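You operate a simulated robot arm through the tools that you are given. There is no shell and no other tool. Be economical: measure what you need, move in short steps, check, and stop when the job is done.

You are at the controls of a simulated two-armed robot. One attempt, no reset.

TASK
Put one of the brown cartons from the teal table on the white desk. Put the ceramic fuse from the teal table on the blue counter mat. Stack the carton marked "spares" from the teal table on top of the carton marked "wires". Open the bottom wooden drawer, take the red floppy carton from there and leave it on the wooden desk and shut the drawer again. Open the left glass door, put the receiver plug that says "PEN" from the top of the glass case on the left half of the glass case, then shut the door. Put one of the dust caps from the top of the glass case on top of the white block there. Open the right glass door, put the chip carton labelled "used" from the top of the glass case on the right half of the glass case, then shut the door. Push the bottom counter drawer shut. Stack the blue block labelled "2" from the display counter on top of the blue block that says "1". Any order will do. Set down upright: ceramic fuse, floppy carton, chip carton.
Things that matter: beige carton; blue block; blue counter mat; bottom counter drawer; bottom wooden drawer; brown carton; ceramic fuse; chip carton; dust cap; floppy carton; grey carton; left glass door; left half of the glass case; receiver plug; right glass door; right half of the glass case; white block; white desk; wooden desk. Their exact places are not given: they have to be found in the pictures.

The check looks at the end state, three seconds after you hand in, the way a careful person would. Anything else that was tipped, shoved, dropped, spilled or broken makes it a failure. Lids that push on must go on centred and level and be pressed home; caps that screw on are set level and turned clockwise until they are tight.

THE ROBOT
Two 7-joint arms with two-finger parallel grippers on one trunk, on a base that drives. Base frame: it is fixed to the floor where the robot stands at the start and does not move with it; the origin is under the middle of the robot, x ahead of it, y to its left, z up; the surface under the hand at the start is at about z = 80. Readings come in cm, degrees, newtons and seconds.
The left shoulder is at the start at [5, 18.7, 111], the right one opposite. With the tool pointing down near the work surface each hand reaches from about 10 to 66 cm from the robot's upright axis, wherever it stands, measured 20 degrees to its own side. Places, roughly: beige carton, grey carton [125, 0, 75]; blue block [50, 350, 75]; blue counter mat (22x22 cm) [44, 356, 80]; bottom counter drawer [-60, 330, 40]; bottom wooden drawer [130, 100, 30]; brown carton [50, 0, 75]; ceramic fuse [50, 25, 75]; chip carton [-150, 325, 100]; dust cap (3x2x5 cm) [-180, 340, 110]; floppy carton [125, 100, 25]; left glass door [-200, 330, 80]; left half of the glass case (50x24 cm) [-202, 346, 64]; receiver plug [-175, 350, 100]; right glass door [-140, 330, 80]; right half of the glass case (50x24 cm) [-144, 346, 64]; white block [-200, 350, 100]; white desk [-80, 80, 80]; wooden desk [80, 80, 80]. Payload 3.43 kg a hand.
Tool frame (each hand has its own): the origin (TCP) lies between the finger pads and is the grasp point; the fingertips stand 3 cm ahead of it; z points along the fingers, y is the line along which they close. Largest opening 9.4 cm; finger width 2.8, thickness 1; the body of the gripper, 5 by 9.6 cm, starts 5.5 cm behind the TCP.
Orientation is that of the tool frame in the base frame, as a unit quaternion [x, y, z, w]. With the fingers straight down and closing along the base's y, the tool's x points along the base's -x, its y along +y and its z along -z.

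THE INTERFACE
- The arms move only by the tool servo_tool. It takes "left_series", "right_series" or both (then of equal length, played together; a hand with none holds still); each is a list of rows, each an object of numbers (a shift or turn left out is 0, a gripper value left out holds the last): "claw": the opening, from 0 (shut) to 1 (fully open); "x", "y", "z": the shift along the tool's x, y, z in units of 150 mm (1.0 is 150 mm); "wx", "wy", "wz": the turn, a rotation vector about the tool's x, y, z in units of 90 degrees (1.0 is 90 degrees). In form: [{"claw": .., "x": .., "y": .., "z": .., "wx": .., "wy": .., "wz": ..}, ...]. A call has 1 to 20 rows; each row is the pose to reach, as a shift and turn from the pose commanded when the call began, along the tool's axes at that moment. A call with a number of a shift or a turn outside -1 to 1 is refused whole. Each row takes 0.2 s and may step no farther than 5 cm and 8.6 degrees from the row before; otherwise, or with a gripper value out of range, the whole call is refused. A pose out of reach is approached as far as the arm can. The call stops where the force on the tool passes 40 N (or 10 N more than at its start, if that is more) or the arm is blocked; 0.2 s more then pass. The fingers move at their own pace (about 15.3 cm/s each) and stop on an object; they squeeze with about 42 N. The grip force told is the motor's: it shows also when the fingers shut on nothing. Time passes only in rows, and 0.2 s behind the last, so rows that repeat a pose let the fingers close. The reply holds the time, the measured pose of the TCP, the force on the tool along the base axes, the opening and the grip force, in the units named above and with some noise, with the torque about the TCP (base axes, N m) and any sound that the robot's microphone picked up, and new pictures: "show" is both (left out), scene, wrist or none (wrist: the cameras of the hands that moved).
- Cameras (640 x 400 px; columns grow to the right, rows downward): "scene" is now at [12.63, 4.01, 125.29]; the picture's right is [0.49, -0.87, 0.00], its down [-0.64, -0.36, -0.68] and it looks along [0.59, 0.33, -0.74] (base axes); focal length 214 px, centre (320, 200). "left" rides on the left gripper at [7.6, -1.4, -10.2] in its tool frame; the picture's right is [0.18, 0.98, 0.00], its down [-0.75, 0.14, -0.64] and it looks along [-0.63, 0.12, 0.77] (tool axes); focal length 243 px, centre (320, 200). "right" rides on the right gripper at [7.6, 1.4, -10.3] in its tool frame; the picture's right is [-0.18, 0.98, 0.00], its down [-0.75, -0.14, -0.64] and it looks along [-0.63, -0.12, 0.77] (tool axes); focal length 243 px, centre (320, 200).
- lift_body(by): slides the trunk up (or, below 0, down) by that many cm; the arms and the scene camera ride with it, the base frame stays. It gives what a move gives, with no picture.
- drive_base(legs): drives the robot by 1 to 6 legs, each [ahead, left, turn to the left] in cm, cm and degrees, along the robot's own axes; the way and the turn of a leg run together, so that a leg with both is an arc; at most 150 cm and 180 degrees a leg. The arms and the cameras ride along, it lands a little off, and it stops where it bumps. It gives what a move gives, and a new picture of the scene camera.
- aim_head(pan, tilt): turns the head with the scene camera to pan (to the left, within 80 degrees either way) and tilt (down, from -29 to 69), counted from straight ahead of the robot. It gives what a move gives, and a new picture of the scene camera.
- point_at(camera, pixels): for up to 12 pixels [column, row] of the newest picture of that camera ("zoom" is the newest enlarged one), the place [x, y, z] in the base frame of the surface seen there, good to about 0.3 cm. No time passes.
- inspect(camera, box): a new picture of the part [left, top, right, bottom] of that camera's present view, enlarged. No time passes.
- finish_job(): hands the job in; it is judged then, once.

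Work in short steps. Measure before you move; look again where a grasp or a placing could have gone wrong, and mend it. You have 371 turns and 360 pictures in all, those below and enlarged ones among them. Open the grippers and draw the arms clear of the work before you hand the job in, unless the task says otherwise; then end with one line.

The tools are called as name(argument=value, ...) on one line, values as JSON. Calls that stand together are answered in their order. servo_tool: Moves the arms, as the interface text tells. Its arguments: {"type":"object","properties":{"left_series":{"type":"array"},"right_series":{"type":"array"},"show":{"type":"string","enum":["both","scene","wrist","none"]}},"required":[]} The other tools are called the same way: lift_body (by) slides the trunk up or down; drive_base (legs) drives the base; aim_head (pan, tilt) turns the head that bears the scene camera; point_at (camera, pixels) gives the place of the surface under pixels of a picture; inspect (camera, box) takes an enlarged picture of a part of a camera's view; finish_job () hands the job in.

At the start:

```text
t: 0.0
left_ee_pos: [29.17, 37.4, 107.01]
left_ee_rot: [0.0, 1.0, 0.0, 0.001]
left_contact_force: [-0.9, -0.3, -0.2]
left_torque: [-0.03, -0.02, 0.03]
left_width: 9.41
left_finger_force: 0.0
right_ee_pos: [34.13, 1.85, 109.16]
right_ee_rot: [-0.001, 1.0, 0.001, 0.0]
right_contact_force: [-0.8, -0.4, 0.2]
right_torque: [-0.06, -0.02, -0.02]
right_width: 9.41
right_finger_force: 0.1
trunk travel left (down, up): [-32.5, 10.7]
robot x, y, heading: [-0.26, -0.17, 0.3]
head pan, tilt: [29.2, 47.5]
```

scene: 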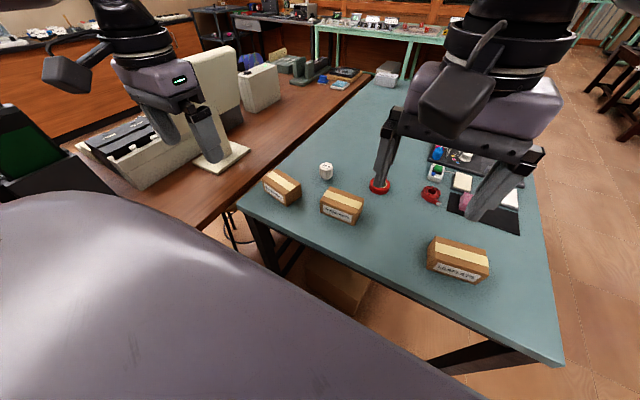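
right: 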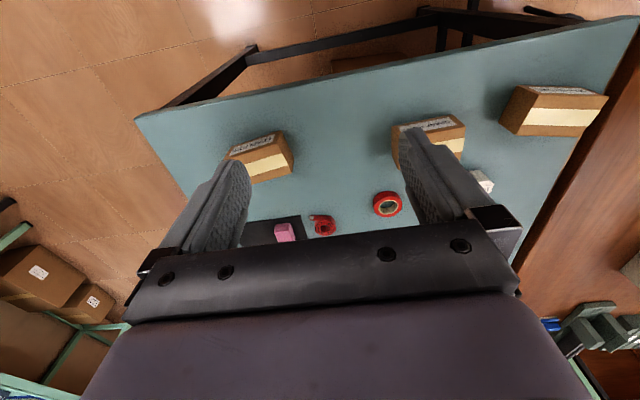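
left: 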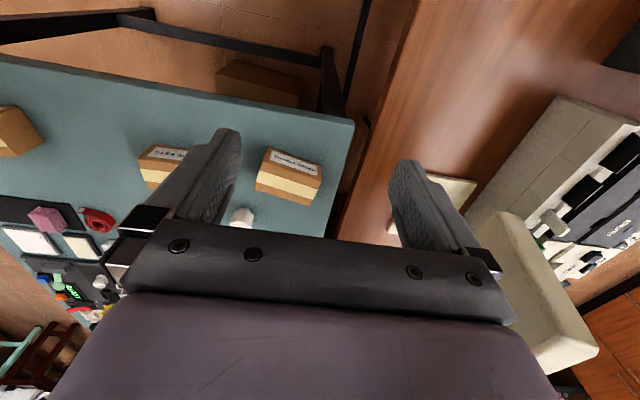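

The scene shows three brown cartons at (282,187), (341,206), (457,260) and a white fuse at (326,170). I measure these and look closer.

point_at(camera="scene", pixels=[[282, 180], [284, 195], [342, 200], [340, 213], [326, 165], [326, 178], [458, 248], [455, 268], [387, 68], [385, 80], [300, 150], [480, 330]])

inspect(camera="scene", box=[240, 140, 400, 240])

inspect(camera="scene", box=[320, 0, 480, 100])

```text
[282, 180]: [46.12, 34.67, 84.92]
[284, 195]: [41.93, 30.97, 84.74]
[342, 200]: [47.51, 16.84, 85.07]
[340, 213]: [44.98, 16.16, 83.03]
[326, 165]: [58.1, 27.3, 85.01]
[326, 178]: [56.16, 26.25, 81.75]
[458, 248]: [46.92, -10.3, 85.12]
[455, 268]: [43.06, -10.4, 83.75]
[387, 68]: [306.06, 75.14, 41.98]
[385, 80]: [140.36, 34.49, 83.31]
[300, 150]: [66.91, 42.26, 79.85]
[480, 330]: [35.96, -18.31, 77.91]
```

```text
4.00 times, centred on (320, 190) of scene
```

zoom: 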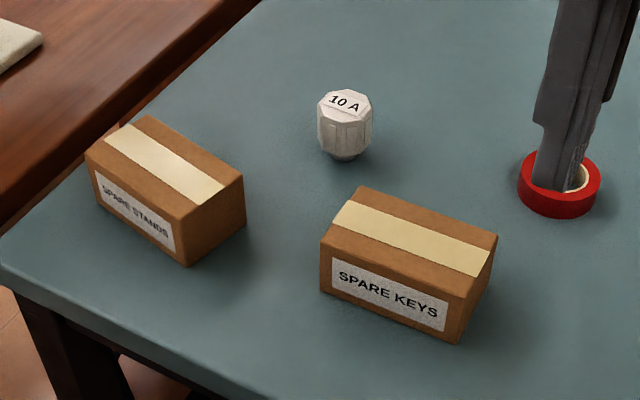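

```text
4.00 times, centred on (400, 50) of scene
```

zoom: 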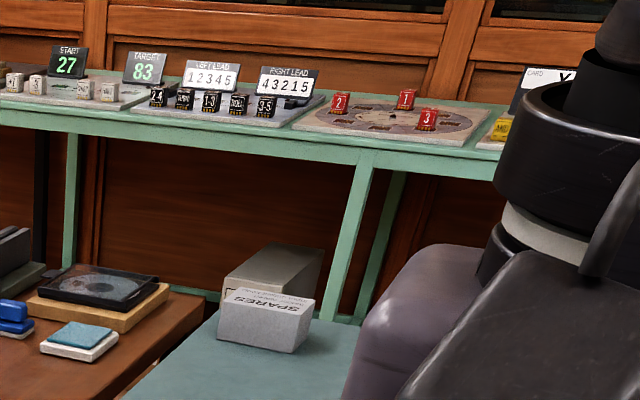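

Two cartons in the back: grey "SPARES" and a beige one. I look around with the head to map the room.

aim_head(pan=75, tilt=20)

aim_head(pan=10, tilt=20)

```text
t: 1.1
left_ee_pos: [29.11, 37.33, 107.08]
left_ee_rot: [0.0, 1.0, 0.0, 0.001]
left_contact_force: [0.1, -0.3, -0.2]
left_torque: [0.0, -0.02, 0.0]
left_width: 9.4
left_finger_force: 0.1
right_ee_pos: [33.95, 1.75, 109.26]
right_ee_rot: [0.0, 1.0, 0.0, -0.001]
right_contact_force: [0.3, 0.5, 0.8]
right_torque: [-0.02, -0.02, 0.0]
right_width: 9.38
right_finger_force: 0.0
trunk travel left (down, up): [-32.5, 10.7]
robot x, y, heading: [-0.04, 0.08, -0.2]
head pan, tilt: [75.0, 20.0]
```

scene: 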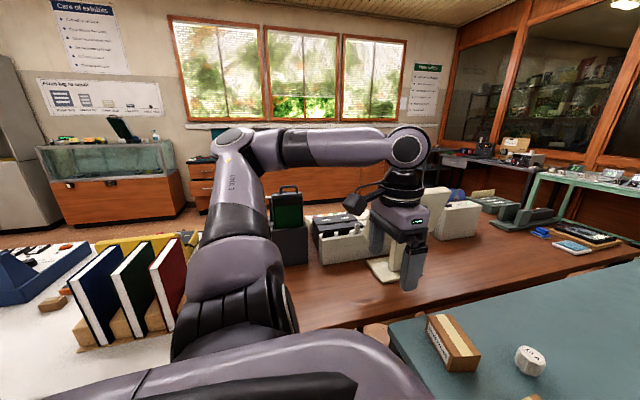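

```text
t: 2.5
left_ee_pos: [29.12, 37.26, 107.13]
left_ee_rot: [0.0, 1.0, 0.001, 0.0]
left_contact_force: [0.5, 0.0, 0.0]
left_torque: [0.01, 0.0, 0.01]
left_width: 9.4
left_finger_force: 0.0
right_ee_pos: [34.07, 1.85, 109.36]
right_ee_rot: [0.001, 1.0, 0.001, 0.0]
right_contact_force: [0.1, -0.3, 0.4]
right_torque: [-0.02, -0.03, 0.04]
right_width: 9.42
right_finger_force: 0.0
trunk travel left (down, up): [-32.5, 10.7]
robot x, y, heading: [-0.18, -0.09, -0.0]
head pan, tilt: [10.0, 20.0]
```

scene: 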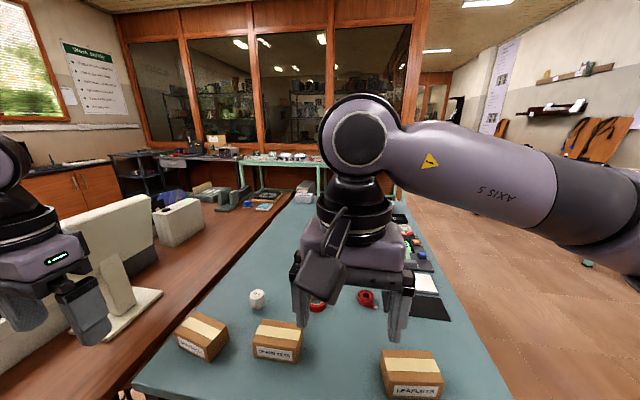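

I measure the table edges and things in this view.

point_at(camera="scene", pixels=[[310, 200], [295, 199], [270, 193], [137, 385], [515, 395], [450, 300], [180, 185], [545, 250], [230, 190], [60, 240], [20, 210], [290, 170]])

aim_head(pan=80, tilt=45)

```text
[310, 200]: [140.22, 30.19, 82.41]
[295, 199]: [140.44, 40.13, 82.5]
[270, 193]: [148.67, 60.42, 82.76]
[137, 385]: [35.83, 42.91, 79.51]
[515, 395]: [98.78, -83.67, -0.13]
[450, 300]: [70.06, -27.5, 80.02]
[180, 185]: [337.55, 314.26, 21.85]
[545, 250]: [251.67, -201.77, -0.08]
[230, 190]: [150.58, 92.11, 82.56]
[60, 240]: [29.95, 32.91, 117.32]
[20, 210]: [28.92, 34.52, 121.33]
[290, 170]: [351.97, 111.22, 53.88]
```

```text
t: 3.9
left_ee_pos: [29.1, 37.3, 107.02]
left_ee_rot: [0.0, 1.0, 0.0, -0.001]
left_contact_force: [-0.8, 1.5, -0.1]
left_torque: [0.01, 0.01, -0.01]
left_width: 9.4
left_finger_force: 0.1
right_ee_pos: [34.09, 1.91, 109.4]
right_ee_rot: [0.001, 1.0, 0.0, 0.0]
right_contact_force: [-0.2, 0.7, -0.5]
right_torque: [0.0, 0.02, 0.0]
right_width: 9.42
right_finger_force: 0.1
trunk travel left (down, up): [-32.5, 10.7]
robot x, y, heading: [-0.32, -0.6, 0.2]
head pan, tilt: [80.0, 45.0]
```

scene: 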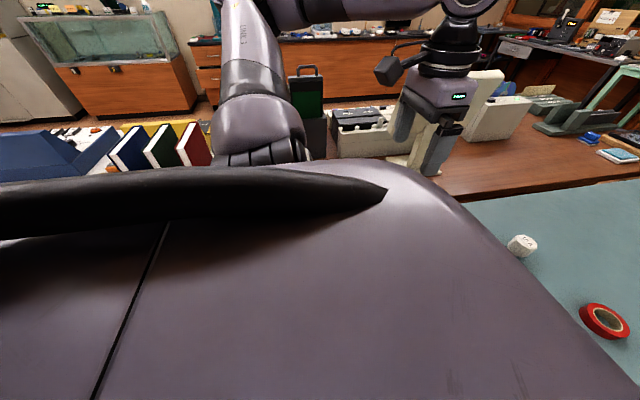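

I aim the head back down at the cartons to get their precise outlines.

aim_head(pan=25, tilt=50)

inspect(camera="scene", box=[240, 110, 400, 210])

```text
t: 5.1
left_ee_pos: [29.13, 37.31, 107.0]
left_ee_rot: [0.0, 1.0, 0.0, 0.0]
left_contact_force: [0.0, 0.2, 0.4]
left_torque: [-0.02, -0.03, -0.02]
left_width: 9.38
left_finger_force: 0.0
right_ee_pos: [34.07, 1.82, 109.36]
right_ee_rot: [-0.001, 1.0, 0.001, 0.0]
right_contact_force: [-0.9, 0.4, 0.3]
right_torque: [-0.02, 0.03, -0.01]
right_width: 9.38
right_finger_force: 0.0
trunk travel left (down, up): [-32.5, 10.7]
robot x, y, heading: [-0.27, -0.18, 0.1]
head pan, tilt: [25.0, 50.0]
```

scene: 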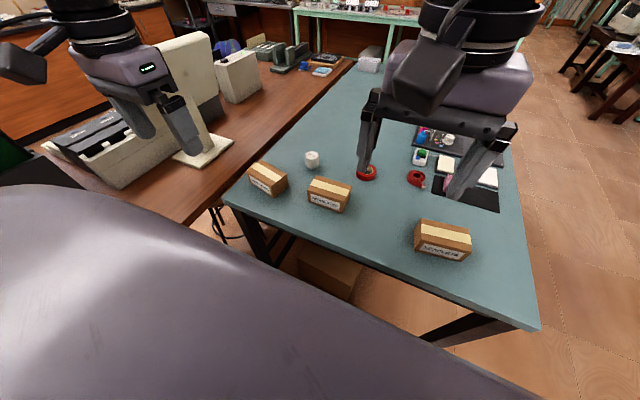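

```text
4.00 times, centred on (320, 160) of scene
```

zoom: 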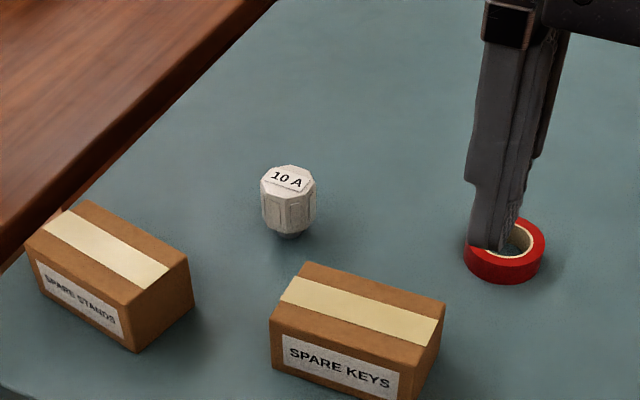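

point_at(camera="zoom", pixels=[[32, 238], [88, 206], [183, 257], [127, 302], [288, 170], [288, 192], [266, 182], [312, 184], [290, 238], [110, 250], [273, 318], [440, 300]])

```text
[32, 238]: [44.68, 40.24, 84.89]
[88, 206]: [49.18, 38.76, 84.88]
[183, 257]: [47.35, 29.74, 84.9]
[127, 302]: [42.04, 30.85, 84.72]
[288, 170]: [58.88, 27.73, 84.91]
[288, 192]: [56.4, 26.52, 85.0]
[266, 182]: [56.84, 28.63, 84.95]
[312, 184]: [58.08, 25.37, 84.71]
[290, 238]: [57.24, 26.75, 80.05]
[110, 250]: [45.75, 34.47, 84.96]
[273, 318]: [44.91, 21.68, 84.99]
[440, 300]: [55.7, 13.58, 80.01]
```

Third carton (LOWER...?) at (442,240); I measure its outline too.

inspect(camera="scene", box=[380, 200, 500, 275])

```text
5.33 times, centred on (440, 238) of scene
```

zoom: 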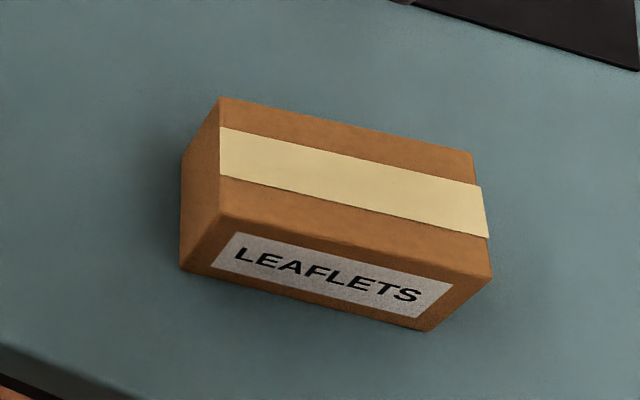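

point_at(camera="zoom", pixels=[[223, 102], [470, 155], [487, 275], [222, 212], [355, 185], [330, 100]])

```text
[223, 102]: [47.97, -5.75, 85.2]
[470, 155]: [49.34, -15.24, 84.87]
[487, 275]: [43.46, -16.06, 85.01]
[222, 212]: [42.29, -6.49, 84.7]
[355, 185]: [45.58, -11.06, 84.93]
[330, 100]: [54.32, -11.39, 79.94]
```

Right hand turns and goes over the LEAFLETS carton (45.8,-10.9); left hand heads toward the fuse (57.5,27).

servo_tool(right_series=[{"claw": 1, "x": -0.065, "y": -0.071, "z": 0.0, "wz": 0.076}, {"x": -0.13, "y": -0.142, "z": 0.05, "wz": 0.152}, {"x": -0.195, "y": -0.213, "z": 0.1, "wz": 0.228}, {"x": -0.26, "y": -0.284, "z": 0.15, "wz": 0.304}, {"x": -0.325, "y": -0.355, "z": 0.2, "wz": 0.38}, {"x": -0.39, "y": -0.427, "z": 0.25, "wz": 0.456}, {"x": -0.455, "y": -0.498, "z": 0.3, "wz": 0.531}, {"x": -0.52, "y": -0.569, "z": 0.35, "wz": 0.607}, {"x": -0.585, "y": -0.64, "z": 0.4, "wz": 0.683}, {"x": -0.65, "y": -0.711, "z": 0.45, "wz": 0.759}, {"x": -0.715, "y": -0.782, "z": 0.5, "wz": 0.835}, {"x": -0.78, "y": -0.853, "z": 0.6, "wz": 0.911}], left_series=[{"claw": 1, "x": -0.079, "y": -0.03}, {"x": -0.158, "y": -0.06}, {"x": -0.237, "y": -0.1}, {"x": -0.317, "y": -0.2}, {"x": -0.396, "y": -0.28}, {"x": -0.475, "y": -0.36}, {"x": -0.554, "y": -0.43}, {"x": -0.633, "y": -0.5}, {"x": -0.713, "y": -0.57}, {"x": -0.79, "y": -0.63}, {"x": -0.87, "y": -0.68}, {"x": -0.95, "y": -0.69, "z": 0.1}], show="both")

```text
t: 7.7
left_ee_pos: [43.25, 26.95, 105.44]
left_ee_rot: [0.0, 1.0, 0.0, 0.0]
left_contact_force: [-0.2, -0.2, -0.6]
left_torque: [0.01, -0.01, 0.0]
left_width: 9.43
left_finger_force: 0.0
right_ee_pos: [45.94, -10.93, 100.4]
right_ee_rot: [0.657, 0.754, -0.001, -0.001]
right_contact_force: [-0.3, -0.8, -0.1]
right_torque: [0.01, 0.04, -0.01]
right_width: 9.39
right_finger_force: 0.1
trunk travel left (down, up): [-32.5, 10.7]
robot x, y, heading: [-0.35, -0.13, 0.1]
head pan, tilt: [25.0, 50.0]
```

scene: 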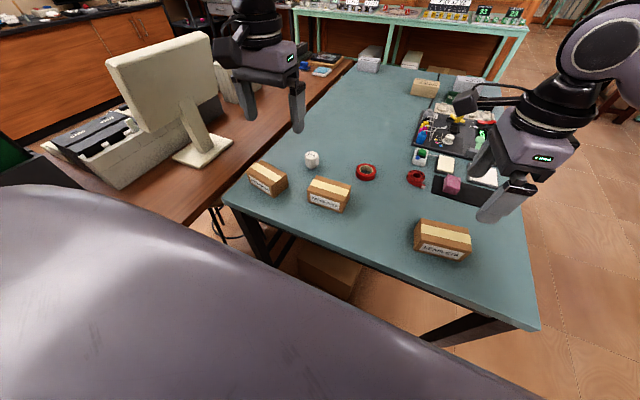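
right: 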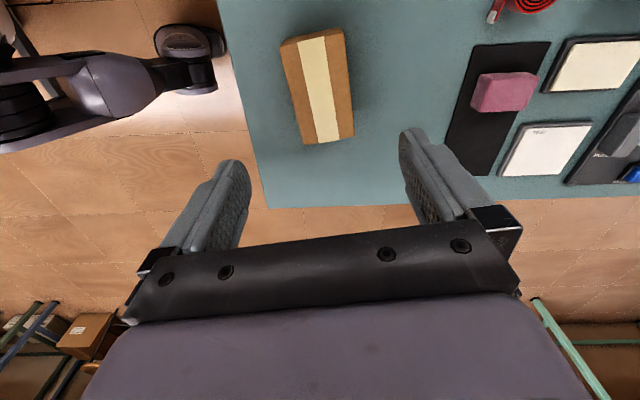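
left: 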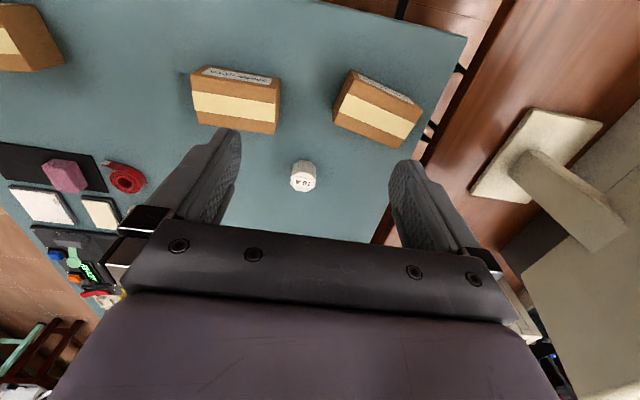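

Both aligned; right hand descends 15 cm around the carton while the left goes over the fuse.

servo_tool(right_series=[{"z": 0.2}, {"z": 0.4}, {"z": 0.6}, {"z": 0.8}, {"z": 0.95}, {"z": 1.0}], left_series=[{"x": -0.2}, {"x": -0.4}, {"x": -0.6}, {"x": -0.8}, {"x": -0.95}, {"x": -0.95, "z": 0.2}], show="both")

```text
t: 9.1
left_ee_pos: [55.36, 28.04, 102.42]
left_ee_rot: [0.0, 1.0, 0.0, 0.002]
left_contact_force: [0.5, -0.3, -0.3]
left_torque: [-0.01, -0.03, 0.03]
left_width: 9.38
left_finger_force: 0.0
left hand out of reach, approached as far as the arm can: row 4, 5, 6
right_ee_pos: [45.83, -10.93, 85.34]
right_ee_rot: [0.655, 0.755, 0.0, 0.0]
right_contact_force: [0.4, 0.6, -0.4]
right_torque: [-0.02, -0.02, 0.03]
right_width: 9.39
right_finger_force: 0.1
trunk travel left (down, up): [-32.5, 10.7]
robot x, y, heading: [-0.17, 0.05, -0.0]
head pan, tilt: [25.0, 50.0]
```

scene: 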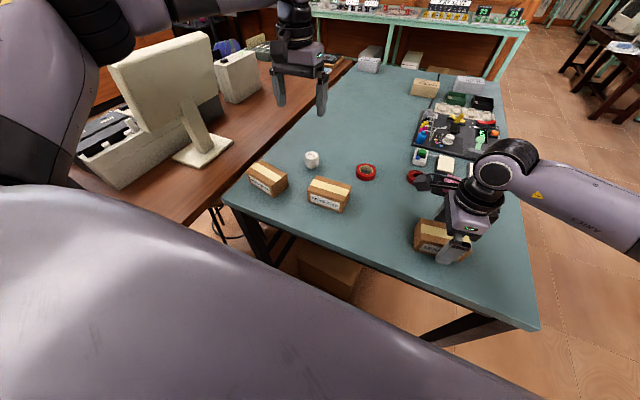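
right: 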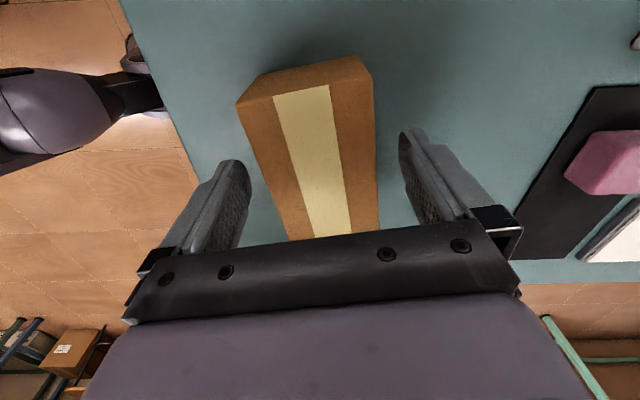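
left: 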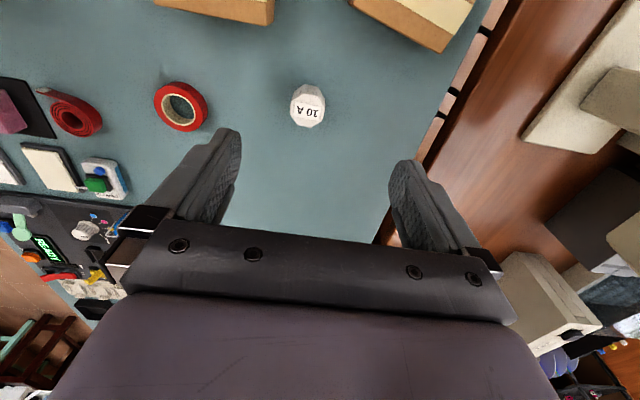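

Left stopped slightly short at height; lowering should gain reach. Right lowers 1.8 cm and grips; left descends part way.

servo_tool(right_series=[{"z": 0.06}, {"z": 0.12}, {"z": 0.12, "claw": 0}, {"z": 0.12, "claw": 0}, {"z": 0.12, "claw": 0}], left_series=[{"z": 0.2}, {"z": 0.4}, {"z": 0.5}, {"z": 0.6}, {"z": 0.7}], show="wrist")

```text
t: 10.3
left_ee_pos: [54.11, 28.62, 92.25]
left_ee_rot: [0.0, 1.0, -0.001, 0.001]
left_contact_force: [0.3, -0.3, 0.4]
left_torque: [0.02, 0.01, -0.01]
left_width: 9.41
left_finger_force: 0.0
left hand out of reach, approached as far as the arm can: row 2, 3, 4, 5
right_ee_pos: [45.84, -11.05, 83.61]
right_ee_rot: [0.657, 0.754, 0.001, 0.0]
right_contact_force: [1.6, 0.5, 0.6]
right_torque: [0.1, 0.09, -0.06]
right_width: 6.4
right_finger_force: 42.4
trunk travel left (down, up): [-32.5, 10.7]
robot x, y, heading: [-0.36, 0.32, -0.2]
head pan, tilt: [25.0, 50.0]
```

right: 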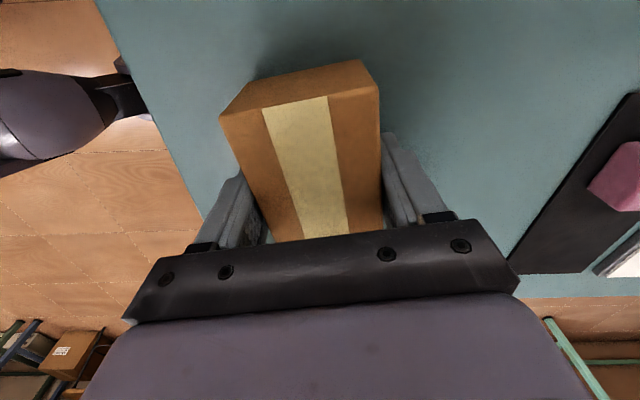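
left: 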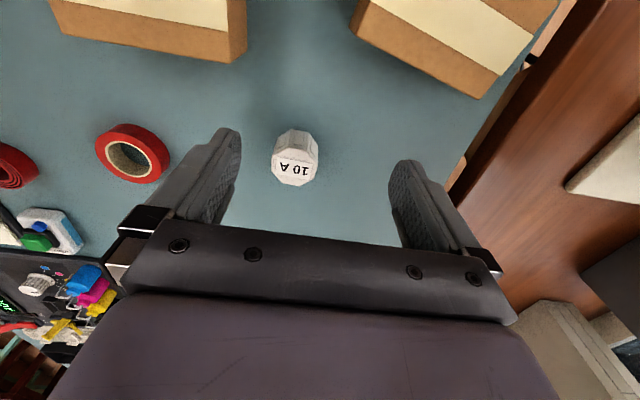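

Carton gripped (6.4 cm). I lift it, raise the left hand too, then drive 6 cm ahead to bring the fuse within reach.

servo_tool(right_series=[{"z": -0.2}, {"z": -0.4}, {"z": -0.6}, {"z": -0.7}], left_series=[{"z": -0.1}, {"z": -0.2}, {"z": -0.3}, {"z": -0.3}], show="none")

drive_base(legs=[[6, 0, 0]])

```text
t: 11.3
left_ee_pos: [54.21, 28.7, 96.95]
left_ee_rot: [0.0, 1.0, -0.001, 0.0]
left_contact_force: [1.0, -0.3, -0.5]
left_torque: [0.0, -0.01, 0.01]
left_width: 9.42
left_finger_force: 0.1
right_ee_pos: [45.78, -11.14, 94.11]
right_ee_rot: [0.655, 0.755, 0.0, 0.0]
right_contact_force: [-0.2, -0.3, -2.1]
right_torque: [-0.02, -0.02, 0.02]
right_width: 6.39
right_finger_force: 41.9
trunk travel left (down, up): [-32.5, 10.7]
robot x, y, heading: [-0.03, 0.17, 0.2]
head pan, tilt: [25.0, 50.0]
```

```text
t: 12.4
left_ee_pos: [59.11, 28.57, 96.79]
left_ee_rot: [0.0, 1.0, 0.001, 0.001]
left_contact_force: [-0.3, -0.7, 1.2]
left_torque: [0.01, -0.03, 0.02]
left_width: 9.4
left_finger_force: 0.2
right_ee_pos: [50.54, -11.16, 93.98]
right_ee_rot: [0.657, 0.754, 0.0, 0.0]
right_contact_force: [0.6, 0.8, -2.7]
right_torque: [-0.02, 0.01, -0.02]
right_width: 6.41
right_finger_force: 42.0
trunk travel left (down, up): [-32.5, 10.7]
robot x, y, heading: [4.93, -0.03, 0.1]
head pan, tilt: [25.0, 50.0]
stopped in leg 1: the robot was blocked; the commanded pose is now the measured one
```

scene: 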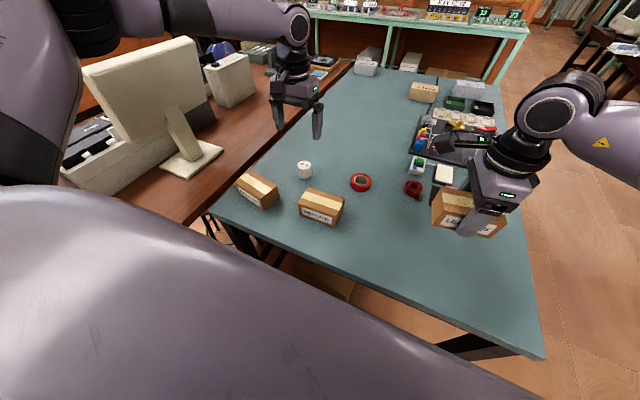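

The base touched the table front at 5 cm. I verify the fuse place before lowering.

point_at(camera="scene", pixels=[[304, 164], [298, 166], [311, 166], [304, 178]])

```text
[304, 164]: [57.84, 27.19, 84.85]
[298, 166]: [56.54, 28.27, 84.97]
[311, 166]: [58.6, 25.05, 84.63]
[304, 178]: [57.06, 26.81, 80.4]
```

Fuse centre ≈ (57.5, 26.9). Left hand shifts over it, then descends and grips.

servo_tool(left_series=[{"x": 0.107, "y": -0.11}, {"x": 0.107, "y": -0.11, "z": 0.2}, {"x": 0.107, "y": -0.11, "z": 0.4}, {"x": 0.107, "y": -0.11, "z": 0.6}, {"x": 0.107, "y": -0.11, "z": 0.75}, {"x": 0.107, "y": -0.11, "z": 0.88}], show="wrist")

```text
t: 13.8
left_ee_pos: [55.3, 28.33, 85.54]
left_ee_rot: [0.0, 1.0, 0.0, 0.001]
left_contact_force: [0.2, 0.1, 0.4]
left_torque: [0.03, 0.03, 0.02]
left_width: 9.39
left_finger_force: 0.0
left hand out of reach, approached as far as the arm can: row 4, 5, 6
right_ee_pos: [50.69, -11.16, 94.25]
right_ee_rot: [0.656, 0.754, 0.0, 0.0]
right_contact_force: [-0.2, 1.3, -2.5]
right_torque: [0.01, 0.01, -0.02]
right_width: 6.38
right_finger_force: 41.8
trunk travel left (down, up): [-32.5, 10.7]
robot x, y, heading: [4.9, 0.29, -0.1]
head pan, tilt: [25.0, 50.0]
```

left: 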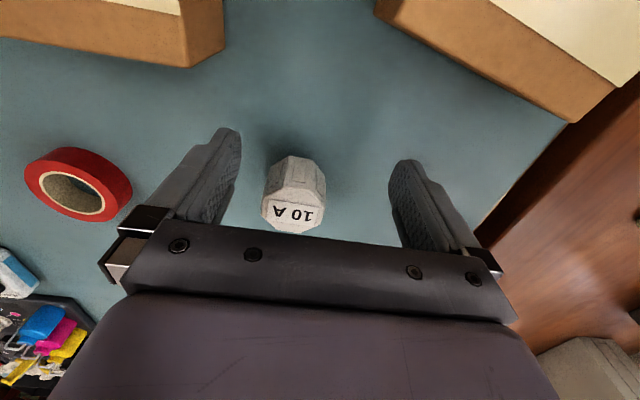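

Reach still falls short as it lowers; lowering the trunk would help. First I check the monitor top's height versus the left arm.

point_at(camera="scene", pixels=[[90, 72], [180, 42], [200, 70], [205, 155], [240, 60], [140, 120]])

servo_tool(left_series=[{"z": -0.2}, {"z": -0.4}, {"z": -0.6}, {"z": -0.7}], show="scene")

```text
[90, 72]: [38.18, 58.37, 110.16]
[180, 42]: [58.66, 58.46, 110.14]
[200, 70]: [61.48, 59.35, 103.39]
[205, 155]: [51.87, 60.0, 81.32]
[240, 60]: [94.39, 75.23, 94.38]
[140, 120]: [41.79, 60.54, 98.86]
```

```text
t: 14.8
left_ee_pos: [55.34, 28.1, 96.18]
left_ee_rot: [0.0, 1.0, 0.0, 0.0]
left_contact_force: [-0.3, -0.1, -0.3]
left_torque: [-0.01, 0.0, 0.01]
left_width: 9.41
left_finger_force: 0.0
right_ee_pos: [50.59, -11.09, 94.14]
right_ee_rot: [0.656, 0.754, 0.001, 0.0]
right_contact_force: [-0.7, -0.5, -2.7]
right_torque: [0.0, -0.01, -0.01]
right_width: 6.39
right_finger_force: 41.8
trunk travel left (down, up): [-32.5, 10.7]
robot x, y, heading: [4.88, 0.05, -0.1]
head pan, tilt: [25.0, 50.0]
```

scene: 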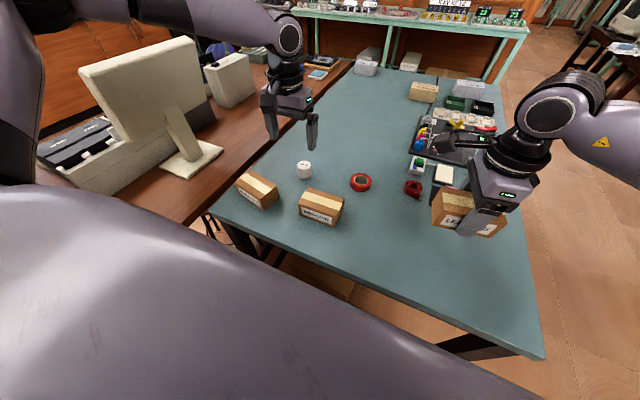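

I check where the left elbow is relative to the monitor.

aim_head(pan=50, tilt=15)

```text
t: 15.8
left_ee_pos: [55.29, 28.16, 96.17]
left_ee_rot: [0.0, 1.0, 0.0, 0.0]
left_contact_force: [0.2, -0.3, -0.1]
left_torque: [0.0, -0.02, 0.04]
left_width: 9.41
left_finger_force: 0.0
right_ee_pos: [50.68, -11.08, 94.12]
right_ee_rot: [0.657, 0.754, 0.0, 0.001]
right_contact_force: [-0.3, 0.2, -2.6]
right_torque: [-0.02, -0.01, 0.03]
right_width: 6.4
right_finger_force: 42.1
trunk travel left (down, up): [-32.5, 10.7]
robot x, y, heading: [4.73, -0.21, 0.2]
head pan, tilt: [50.0, 15.0]
```

scene: 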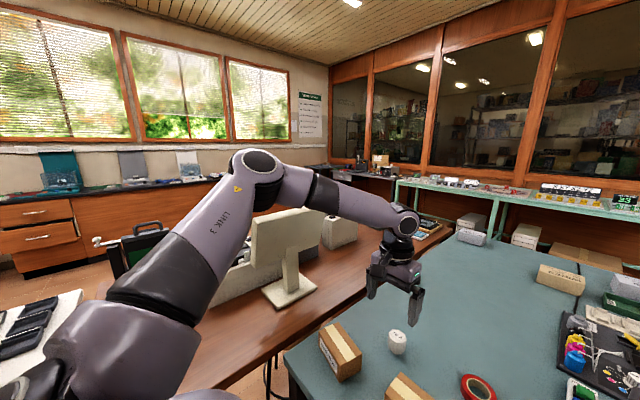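

point_at(camera="scene", pixels=[[258, 165], [300, 190], [330, 205], [395, 220], [250, 215], [225, 245]])

```text
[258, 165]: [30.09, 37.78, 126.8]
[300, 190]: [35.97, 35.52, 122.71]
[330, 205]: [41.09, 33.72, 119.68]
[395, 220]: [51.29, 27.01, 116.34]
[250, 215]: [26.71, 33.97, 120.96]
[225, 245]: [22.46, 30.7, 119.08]
```

No conflict there. I raise both hands and then lower the trunk by 12 cm.

servo_tool(left_series=[{"z": -0.2}, {"z": -0.4}, {"z": -0.5}], right_series=[{"z": -0.2}, {"z": -0.4}, {"z": -0.6}], show="none")

lift_body(by=-12)

```text
t: 16.6
left_ee_pos: [55.45, 28.07, 103.92]
left_ee_rot: [0.0, 1.0, 0.0, 0.0]
left_contact_force: [0.1, 1.3, -0.2]
left_torque: [0.01, -0.03, -0.01]
left_width: 9.41
left_finger_force: 0.0
right_ee_pos: [50.71, -10.91, 103.06]
right_ee_rot: [0.656, 0.755, -0.001, 0.0]
right_contact_force: [-0.3, -0.2, -1.7]
right_torque: [0.01, 0.01, 0.01]
right_width: 6.41
right_finger_force: 41.7
trunk travel left (down, up): [-32.5, 10.7]
robot x, y, heading: [5.02, 0.16, 0.0]
head pan, tilt: [50.0, 15.0]
```

```text
t: 18.1
left_ee_pos: [55.52, 28.21, 91.96]
left_ee_rot: [0.0, 1.0, 0.0, 0.0]
left_contact_force: [1.1, -0.2, -0.1]
left_torque: [-0.01, 0.04, -0.02]
left_width: 9.39
left_finger_force: 0.0
right_ee_pos: [50.68, -10.89, 91.04]
right_ee_rot: [0.657, 0.754, 0.001, 0.0]
right_contact_force: [-1.1, 0.2, -2.6]
right_torque: [-0.02, 0.03, 0.0]
right_width: 6.41
right_finger_force: 42.3
trunk travel left (down, up): [-20.5, 22.7]
robot x, y, heading: [4.75, 0.38, 0.0]
head pan, tilt: [50.0, 15.0]
```

Now left moves over the fuse and lowers.

servo_tool(left_series=[{"x": -0.133, "y": -0.087}, {"x": -0.133, "y": -0.087, "z": 0.15}, {"x": -0.133, "y": -0.087, "z": 0.3}, {"x": -0.133, "y": -0.087, "z": 0.45}, {"x": -0.133, "y": -0.087, "z": 0.55}], show="wrist")

```text
t: 19.3
left_ee_pos: [57.46, 26.8, 83.72]
left_ee_rot: [0.0, 1.0, 0.0, -0.001]
left_contact_force: [0.1, -0.3, 0.6]
left_torque: [0.02, 0.01, -0.01]
left_width: 9.38
left_finger_force: 0.0
right_ee_pos: [50.73, -10.93, 91.09]
right_ee_rot: [0.657, 0.754, 0.001, 0.0]
right_contact_force: [-0.1, -0.2, -3.3]
right_torque: [-0.01, 0.01, 0.0]
right_width: 6.39
right_finger_force: 42.3
trunk travel left (down, up): [-20.5, 22.7]
robot x, y, heading: [4.75, -0.35, 0.0]
head pan, tilt: [50.0, 15.0]
```

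left: 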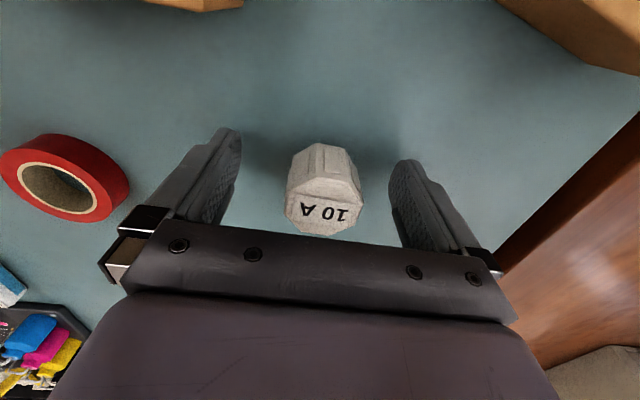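

On target; close and lift.

servo_tool(left_series=[{"claw": 0}, {"claw": 0}, {"claw": 0}, {"claw": 0, "z": -0.2}, {"z": -0.4}, {"z": -0.6}, {"z": -0.8}, {"z": -0.95}], show="wrist")

```text
t: 21.1
left_ee_pos: [57.63, 26.74, 97.77]
left_ee_rot: [-0.001, 1.0, 0.0, 0.0]
left_contact_force: [-0.1, 0.6, -2.1]
left_torque: [0.01, -0.04, -0.01]
left_width: 4.2
left_finger_force: 42.0
right_ee_pos: [50.76, -11.01, 91.08]
right_ee_rot: [0.656, 0.754, -0.001, 0.0]
right_contact_force: [0.1, 0.3, -2.7]
right_torque: [0.01, 0.02, -0.01]
right_width: 6.41
right_finger_force: 42.1
trunk travel left (down, up): [-20.5, 22.7]
robot x, y, heading: [4.79, -0.04, 0.2]
head pan, tilt: [50.0, 15.0]
```

left: 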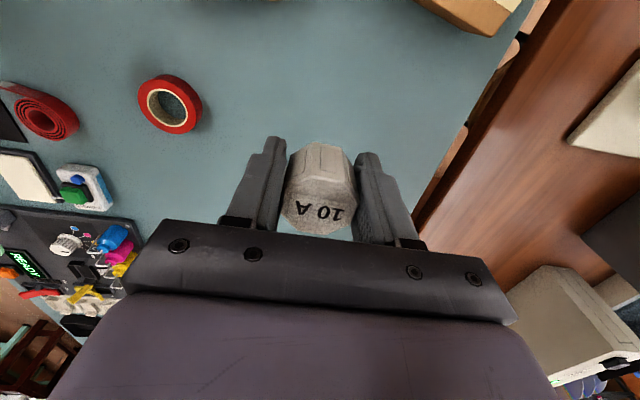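

Fuse held (4.2 cm). I pull both hands in and raise the trunk before driving.

servo_tool(left_series=[{"x": 0.2}, {"x": 0.4}, {"x": 0.6}, {"x": 0.8}, {"x": 1.0}], right_series=[{"z": -0.2}, {"z": -0.4}, {"z": -0.6}, {"z": -0.8}, {"z": -0.9}], show="none")

drive_base(legs=[[-35, 0, 0]])

lift_body(by=12)

aim_head(pan=80, tilt=30)

```text
t: 22.3
left_ee_pos: [42.02, 27.03, 97.93]
left_ee_rot: [0.001, 1.0, 0.0, 0.0]
left_contact_force: [-0.2, 0.9, 0.0]
left_torque: [-0.01, 0.0, 0.01]
left_width: 4.19
left_finger_force: 41.5
right_ee_pos: [50.85, -10.88, 104.58]
right_ee_rot: [0.657, 0.754, 0.0, 0.0]
right_contact_force: [0.7, -0.4, -2.8]
right_torque: [0.0, 0.01, -0.02]
right_width: 6.4
right_finger_force: 41.9
trunk travel left (down, up): [-20.5, 22.7]
robot x, y, heading: [4.52, -0.18, -0.2]
head pan, tilt: [50.0, 15.0]
```

```text
t: 23.9
left_ee_pos: [24.62, 26.78, 98.08]
left_ee_rot: [0.003, 1.0, -0.001, 0.002]
left_contact_force: [0.4, -1.0, -1.3]
left_torque: [-0.03, -0.02, 0.0]
left_width: 4.18
left_finger_force: 42.2
right_ee_pos: [33.12, -10.91, 104.67]
right_ee_rot: [0.657, 0.754, 0.002, 0.002]
right_contact_force: [-0.5, 0.4, -2.1]
right_torque: [0.01, 0.02, -0.02]
right_width: 6.41
right_finger_force: 41.6
trunk travel left (down, up): [-20.5, 22.7]
robot x, y, heading: [-12.51, -0.16, -0.7]
head pan, tilt: [50.0, 15.0]
stopped in leg 1: the robot was blocked; the commanded pose is now the measured one
```

scene: 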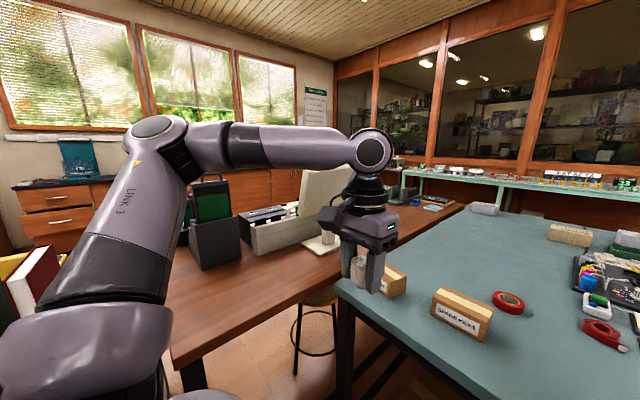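

```text
t: 25.4
left_ee_pos: [24.82, 26.84, 110.05]
left_ee_rot: [0.003, 1.0, 0.0, 0.001]
left_contact_force: [0.2, 0.1, -0.3]
left_torque: [0.01, 0.03, 0.0]
left_width: 4.19
left_finger_force: 41.5
right_ee_pos: [33.21, -11.05, 116.77]
right_ee_rot: [0.658, 0.753, 0.003, 0.002]
right_contact_force: [0.0, -0.3, -3.3]
right_torque: [-0.02, 0.02, -0.02]
right_width: 6.37
right_finger_force: 41.6
trunk travel left (down, up): [-32.5, 10.7]
robot x, y, heading: [-13.26, 0.34, -0.3]
head pan, tilt: [50.0, 15.0]
```

```text
t: 26.4
left_ee_pos: [24.69, 26.62, 110.07]
left_ee_rot: [0.003, 1.0, 0.001, 0.002]
left_contact_force: [-0.2, 0.3, -0.7]
left_torque: [-0.03, -0.02, -0.02]
left_width: 4.18
left_finger_force: 42.5
right_ee_pos: [33.14, -10.99, 116.82]
right_ee_rot: [0.657, 0.754, 0.002, 0.001]
right_contact_force: [-0.8, 0.3, -2.7]
right_torque: [-0.02, -0.02, 0.0]
right_width: 6.42
right_finger_force: 41.8
trunk travel left (down, up): [-32.5, 10.7]
robot x, y, heading: [-12.74, 0.07, -0.3]
head pan, tilt: [80.0, 30.0]
```

scene: 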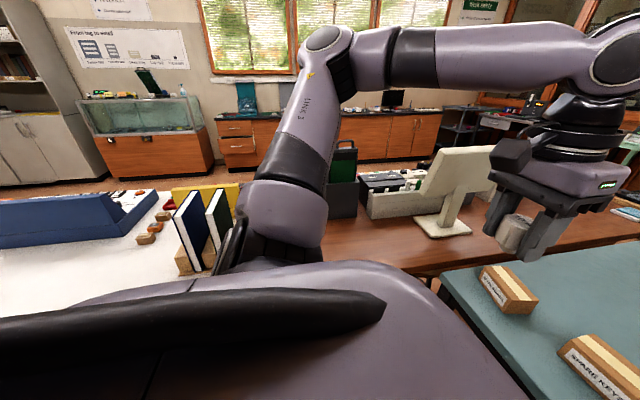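

Blocked behind at x≈-13. I measure the white desk and what is near it.

point_at(camera="scene", pixels=[[160, 275], [90, 270], [20, 265], [200, 265], [20, 230], [240, 195], [350, 240], [420, 275], [160, 195], [130, 225], [155, 150], [230, 165]])

aim_head(pan=-80, tilt=35)

```text
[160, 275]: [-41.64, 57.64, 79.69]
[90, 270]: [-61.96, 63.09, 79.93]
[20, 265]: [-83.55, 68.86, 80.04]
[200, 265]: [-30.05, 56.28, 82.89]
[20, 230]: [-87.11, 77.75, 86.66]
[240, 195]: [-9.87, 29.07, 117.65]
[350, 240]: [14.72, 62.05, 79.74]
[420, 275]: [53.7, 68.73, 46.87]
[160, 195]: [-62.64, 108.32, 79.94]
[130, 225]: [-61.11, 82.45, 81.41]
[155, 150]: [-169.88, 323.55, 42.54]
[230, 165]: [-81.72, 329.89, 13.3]
```

```text
t: 28.8
left_ee_pos: [24.68, 26.86, 110.01]
left_ee_rot: [0.004, 1.0, 0.001, 0.002]
left_contact_force: [-0.7, -0.1, -0.5]
left_torque: [0.0, -0.01, 0.01]
left_width: 4.2
left_finger_force: 42.2
right_ee_pos: [33.09, -11.04, 116.69]
right_ee_rot: [0.658, 0.753, 0.002, 0.001]
right_contact_force: [-0.6, 0.0, -2.0]
right_torque: [-0.02, 0.02, 0.0]
right_width: 6.39
right_finger_force: 41.9
trunk travel left (down, up): [-32.5, 10.7]
robot x, y, heading: [-12.81, 0.08, -0.1]
head pan, tilt: [-80.0, 35.0]
```

scene: 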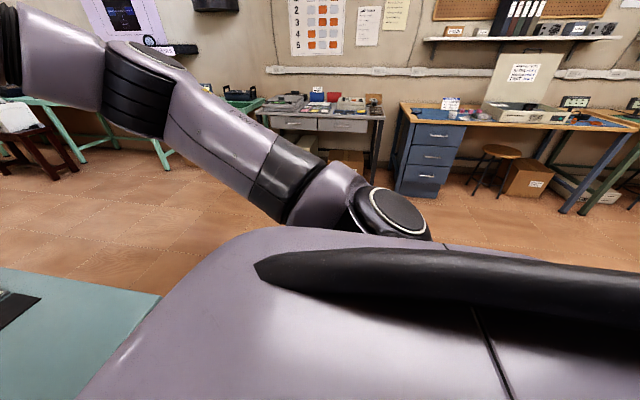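

South side is open. I turn right 90° in place to see what is behind/west.

drive_base(legs=[[3, 0, 0], [0, 0, -90]])

aim_head(pan=-75, tilt=25)

```text
t: 33.5
left_ee_pos: [17.43, -37.0, 109.91]
left_ee_rot: [0.705, 0.709, -0.002, 0.002]
left_contact_force: [0.4, 0.2, -0.2]
left_torque: [0.03, 0.03, 0.01]
left_width: 4.16
left_finger_force: 42.2
right_ee_pos: [-20.29, -46.09, 116.69]
right_ee_rot: [0.997, 0.074, 0.001, 0.003]
right_contact_force: [0.6, -0.2, -2.8]
right_torque: [0.0, -0.02, -0.02]
right_width: 6.41
right_finger_force: 41.9
trunk travel left (down, up): [-32.5, 10.7]
robot x, y, heading: [-9.71, 0.22, -89.9]
head pan, tilt: [-80.0, 35.0]
```

scene: 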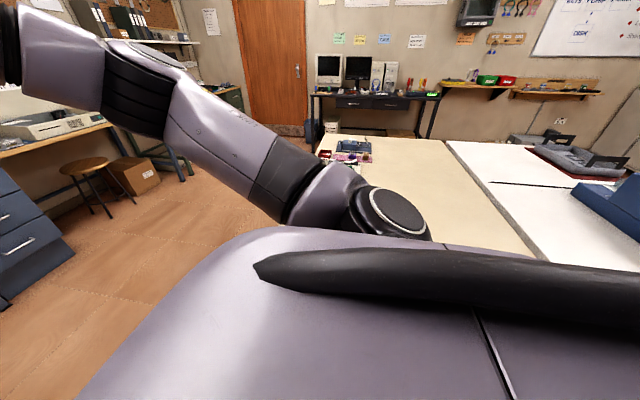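

```text
t: 34.2
left_ee_pos: [17.36, -37.1, 110.06]
left_ee_rot: [0.705, 0.71, -0.001, 0.002]
left_contact_force: [0.0, 0.1, 0.3]
left_torque: [0.01, -0.03, 0.03]
left_width: 4.18
left_finger_force: 42.1
right_ee_pos: [-20.33, -45.96, 116.74]
right_ee_rot: [0.997, 0.074, 0.002, 0.003]
right_contact_force: [0.4, 0.0, -1.9]
right_torque: [-0.01, 0.01, -0.01]
right_width: 6.41
right_finger_force: 41.8
trunk travel left (down, up): [-32.5, 10.7]
robot x, y, heading: [-9.88, -0.22, -89.7]
head pan, tilt: [-75.0, 25.0]
```

scene: 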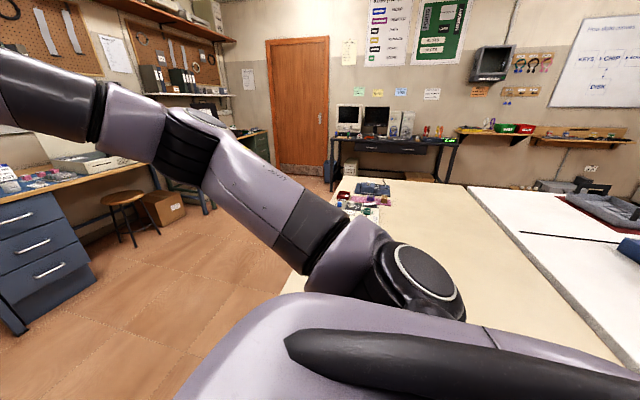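

point_at(camera="scene", pixels=[[335, 190], [465, 187], [300, 285], [500, 240], [520, 190], [600, 350], [160, 245], [560, 240], [420, 300], [340, 220], [290, 190], [440, 175]])

```text
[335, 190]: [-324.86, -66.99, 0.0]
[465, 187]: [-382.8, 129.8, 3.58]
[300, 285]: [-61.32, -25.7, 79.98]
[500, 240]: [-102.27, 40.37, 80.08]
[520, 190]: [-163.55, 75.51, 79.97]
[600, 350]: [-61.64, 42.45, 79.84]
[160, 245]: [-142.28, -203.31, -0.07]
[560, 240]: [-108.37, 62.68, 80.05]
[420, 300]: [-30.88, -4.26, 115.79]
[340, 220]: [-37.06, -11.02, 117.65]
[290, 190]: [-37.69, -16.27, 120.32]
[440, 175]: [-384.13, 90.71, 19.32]
```

The aisle is bounded by a cream table to the west and the white desk north. I raise the trunk, back up 6 cm (toward the white desk), then turn right 115° to face the white desk with the right hand over it.

lift_body(by=10)

drive_base(legs=[[-5, 0, 0], [0, 0, -115]])

aim_head(pan=-15, tilt=50)

```text
t: 35.5
left_ee_pos: [17.31, -37.25, 120.08]
left_ee_rot: [0.705, 0.709, -0.001, 0.002]
left_contact_force: [0.3, -0.3, 0.0]
left_torque: [0.01, 0.0, -0.02]
left_width: 4.19
left_finger_force: 41.8
right_ee_pos: [-20.24, -46.01, 126.65]
right_ee_rot: [0.997, 0.074, 0.001, 0.002]
right_contact_force: [0.4, -0.9, -2.0]
right_torque: [-0.01, -0.03, -0.02]
right_width: 6.39
right_finger_force: 41.8
trunk travel left (down, up): [-42.5, 0.7]
robot x, y, heading: [-9.56, -0.22, -89.5]
head pan, tilt: [-75.0, 25.0]
```

```text
t: 41.2
left_ee_pos: [-54.75, -5.22, 119.98]
left_ee_rot: [0.98, -0.201, -0.002, -0.001]
left_contact_force: [0.2, 0.8, -0.6]
left_torque: [0.02, 0.01, 0.01]
left_width: 4.21
left_finger_force: 42.2
right_ee_pos: [-47.9, 33.01, 126.73]
right_ee_rot: [-0.609, 0.793, 0.002, -0.003]
right_contact_force: [0.3, -0.4, -1.9]
right_torque: [-0.01, 0.01, 0.0]
right_width: 6.41
right_finger_force: 41.4
trunk travel left (down, up): [-42.5, 0.7]
robot x, y, heading: [-9.75, 4.76, 156.9]
head pan, tilt: [-75.0, 25.0]
```

scene: 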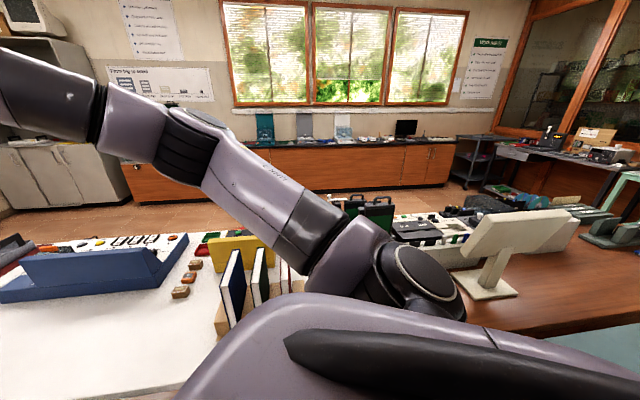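

```text
t: 42.5
left_ee_pos: [-54.71, -5.26, 120.01]
left_ee_rot: [0.98, -0.201, -0.002, 0.0]
left_contact_force: [0.2, -0.7, -1.1]
left_torque: [-0.03, 0.02, 0.0]
left_width: 4.19
left_finger_force: 42.1
right_ee_pos: [-47.91, 32.96, 126.67]
right_ee_rot: [-0.609, 0.794, 0.001, -0.002]
right_contact_force: [0.6, -0.6, -3.3]
right_torque: [-0.02, 0.0, -0.01]
right_width: 6.41
right_finger_force: 42.0
trunk travel left (down, up): [-42.5, 0.7]
robot x, y, heading: [-9.87, 4.9, 156.8]
head pan, tilt: [-15.0, 50.0]
```

scene: 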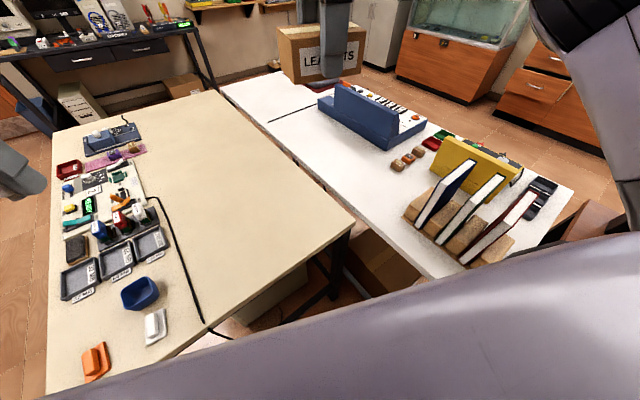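

The white desk has a free strip around (370,180). I measure it.

point_at(camera="scene", pixels=[[370, 180], [330, 150], [300, 170], [350, 210], [400, 215], [395, 170], [355, 145], [440, 270], [405, 245], [470, 150]])

```text
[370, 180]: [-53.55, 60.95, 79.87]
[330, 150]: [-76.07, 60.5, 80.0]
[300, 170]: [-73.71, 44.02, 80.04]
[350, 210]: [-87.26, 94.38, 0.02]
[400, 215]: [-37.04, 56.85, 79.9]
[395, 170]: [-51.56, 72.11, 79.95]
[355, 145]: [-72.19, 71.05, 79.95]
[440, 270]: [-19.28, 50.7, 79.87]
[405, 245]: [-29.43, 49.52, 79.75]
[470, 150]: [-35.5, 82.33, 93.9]
```

Target (-50,54) is clear. I strafe 5 cm right and lower the trunk, then reach.

drive_base(legs=[[0, -5, 0]])

lift_body(by=-22)

```text
t: 43.6
left_ee_pos: [-52.88, -0.58, 120.0]
left_ee_rot: [0.979, -0.202, -0.003, 0.0]
left_contact_force: [1.2, -0.3, -0.6]
left_torque: [0.0, -0.02, -0.01]
left_width: 4.17
left_finger_force: 41.6
right_ee_pos: [-45.9, 37.49, 126.71]
right_ee_rot: [-0.608, 0.794, 0.002, -0.003]
right_contact_force: [-0.2, 1.4, -2.9]
right_torque: [-0.01, 0.0, 0.03]
right_width: 6.39
right_finger_force: 42.2
trunk travel left (down, up): [-42.5, 0.7]
robot x, y, heading: [-7.86, 9.2, 156.8]
head pan, tilt: [-15.0, 50.0]
```

scene: 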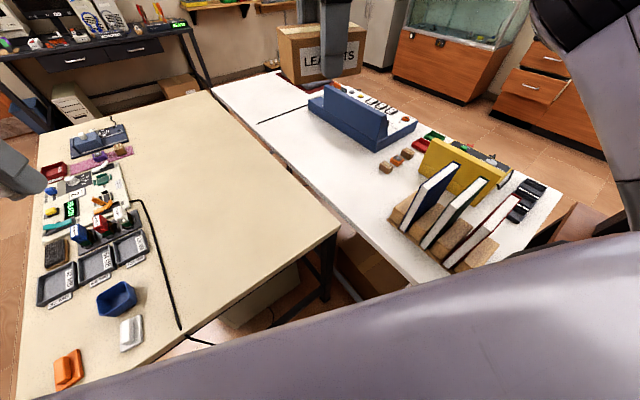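

```text
t: 45.9
left_ee_pos: [-52.79, -0.71, 98.11]
left_ee_rot: [0.979, -0.202, -0.002, 0.0]
left_contact_force: [0.5, 0.0, -0.7]
left_torque: [0.01, 0.01, 0.0]
left_width: 4.19
left_finger_force: 42.0
right_ee_pos: [-45.89, 37.42, 104.77]
right_ee_rot: [-0.609, 0.793, 0.002, -0.003]
right_contact_force: [0.0, -0.3, -2.7]
right_torque: [0.01, -0.03, -0.02]
right_width: 6.39
right_finger_force: 42.0
trunk travel left (down, up): [-20.5, 22.7]
robot x, y, heading: [-7.91, 9.32, 156.5]
head pan, tilt: [-15.0, 50.0]
```

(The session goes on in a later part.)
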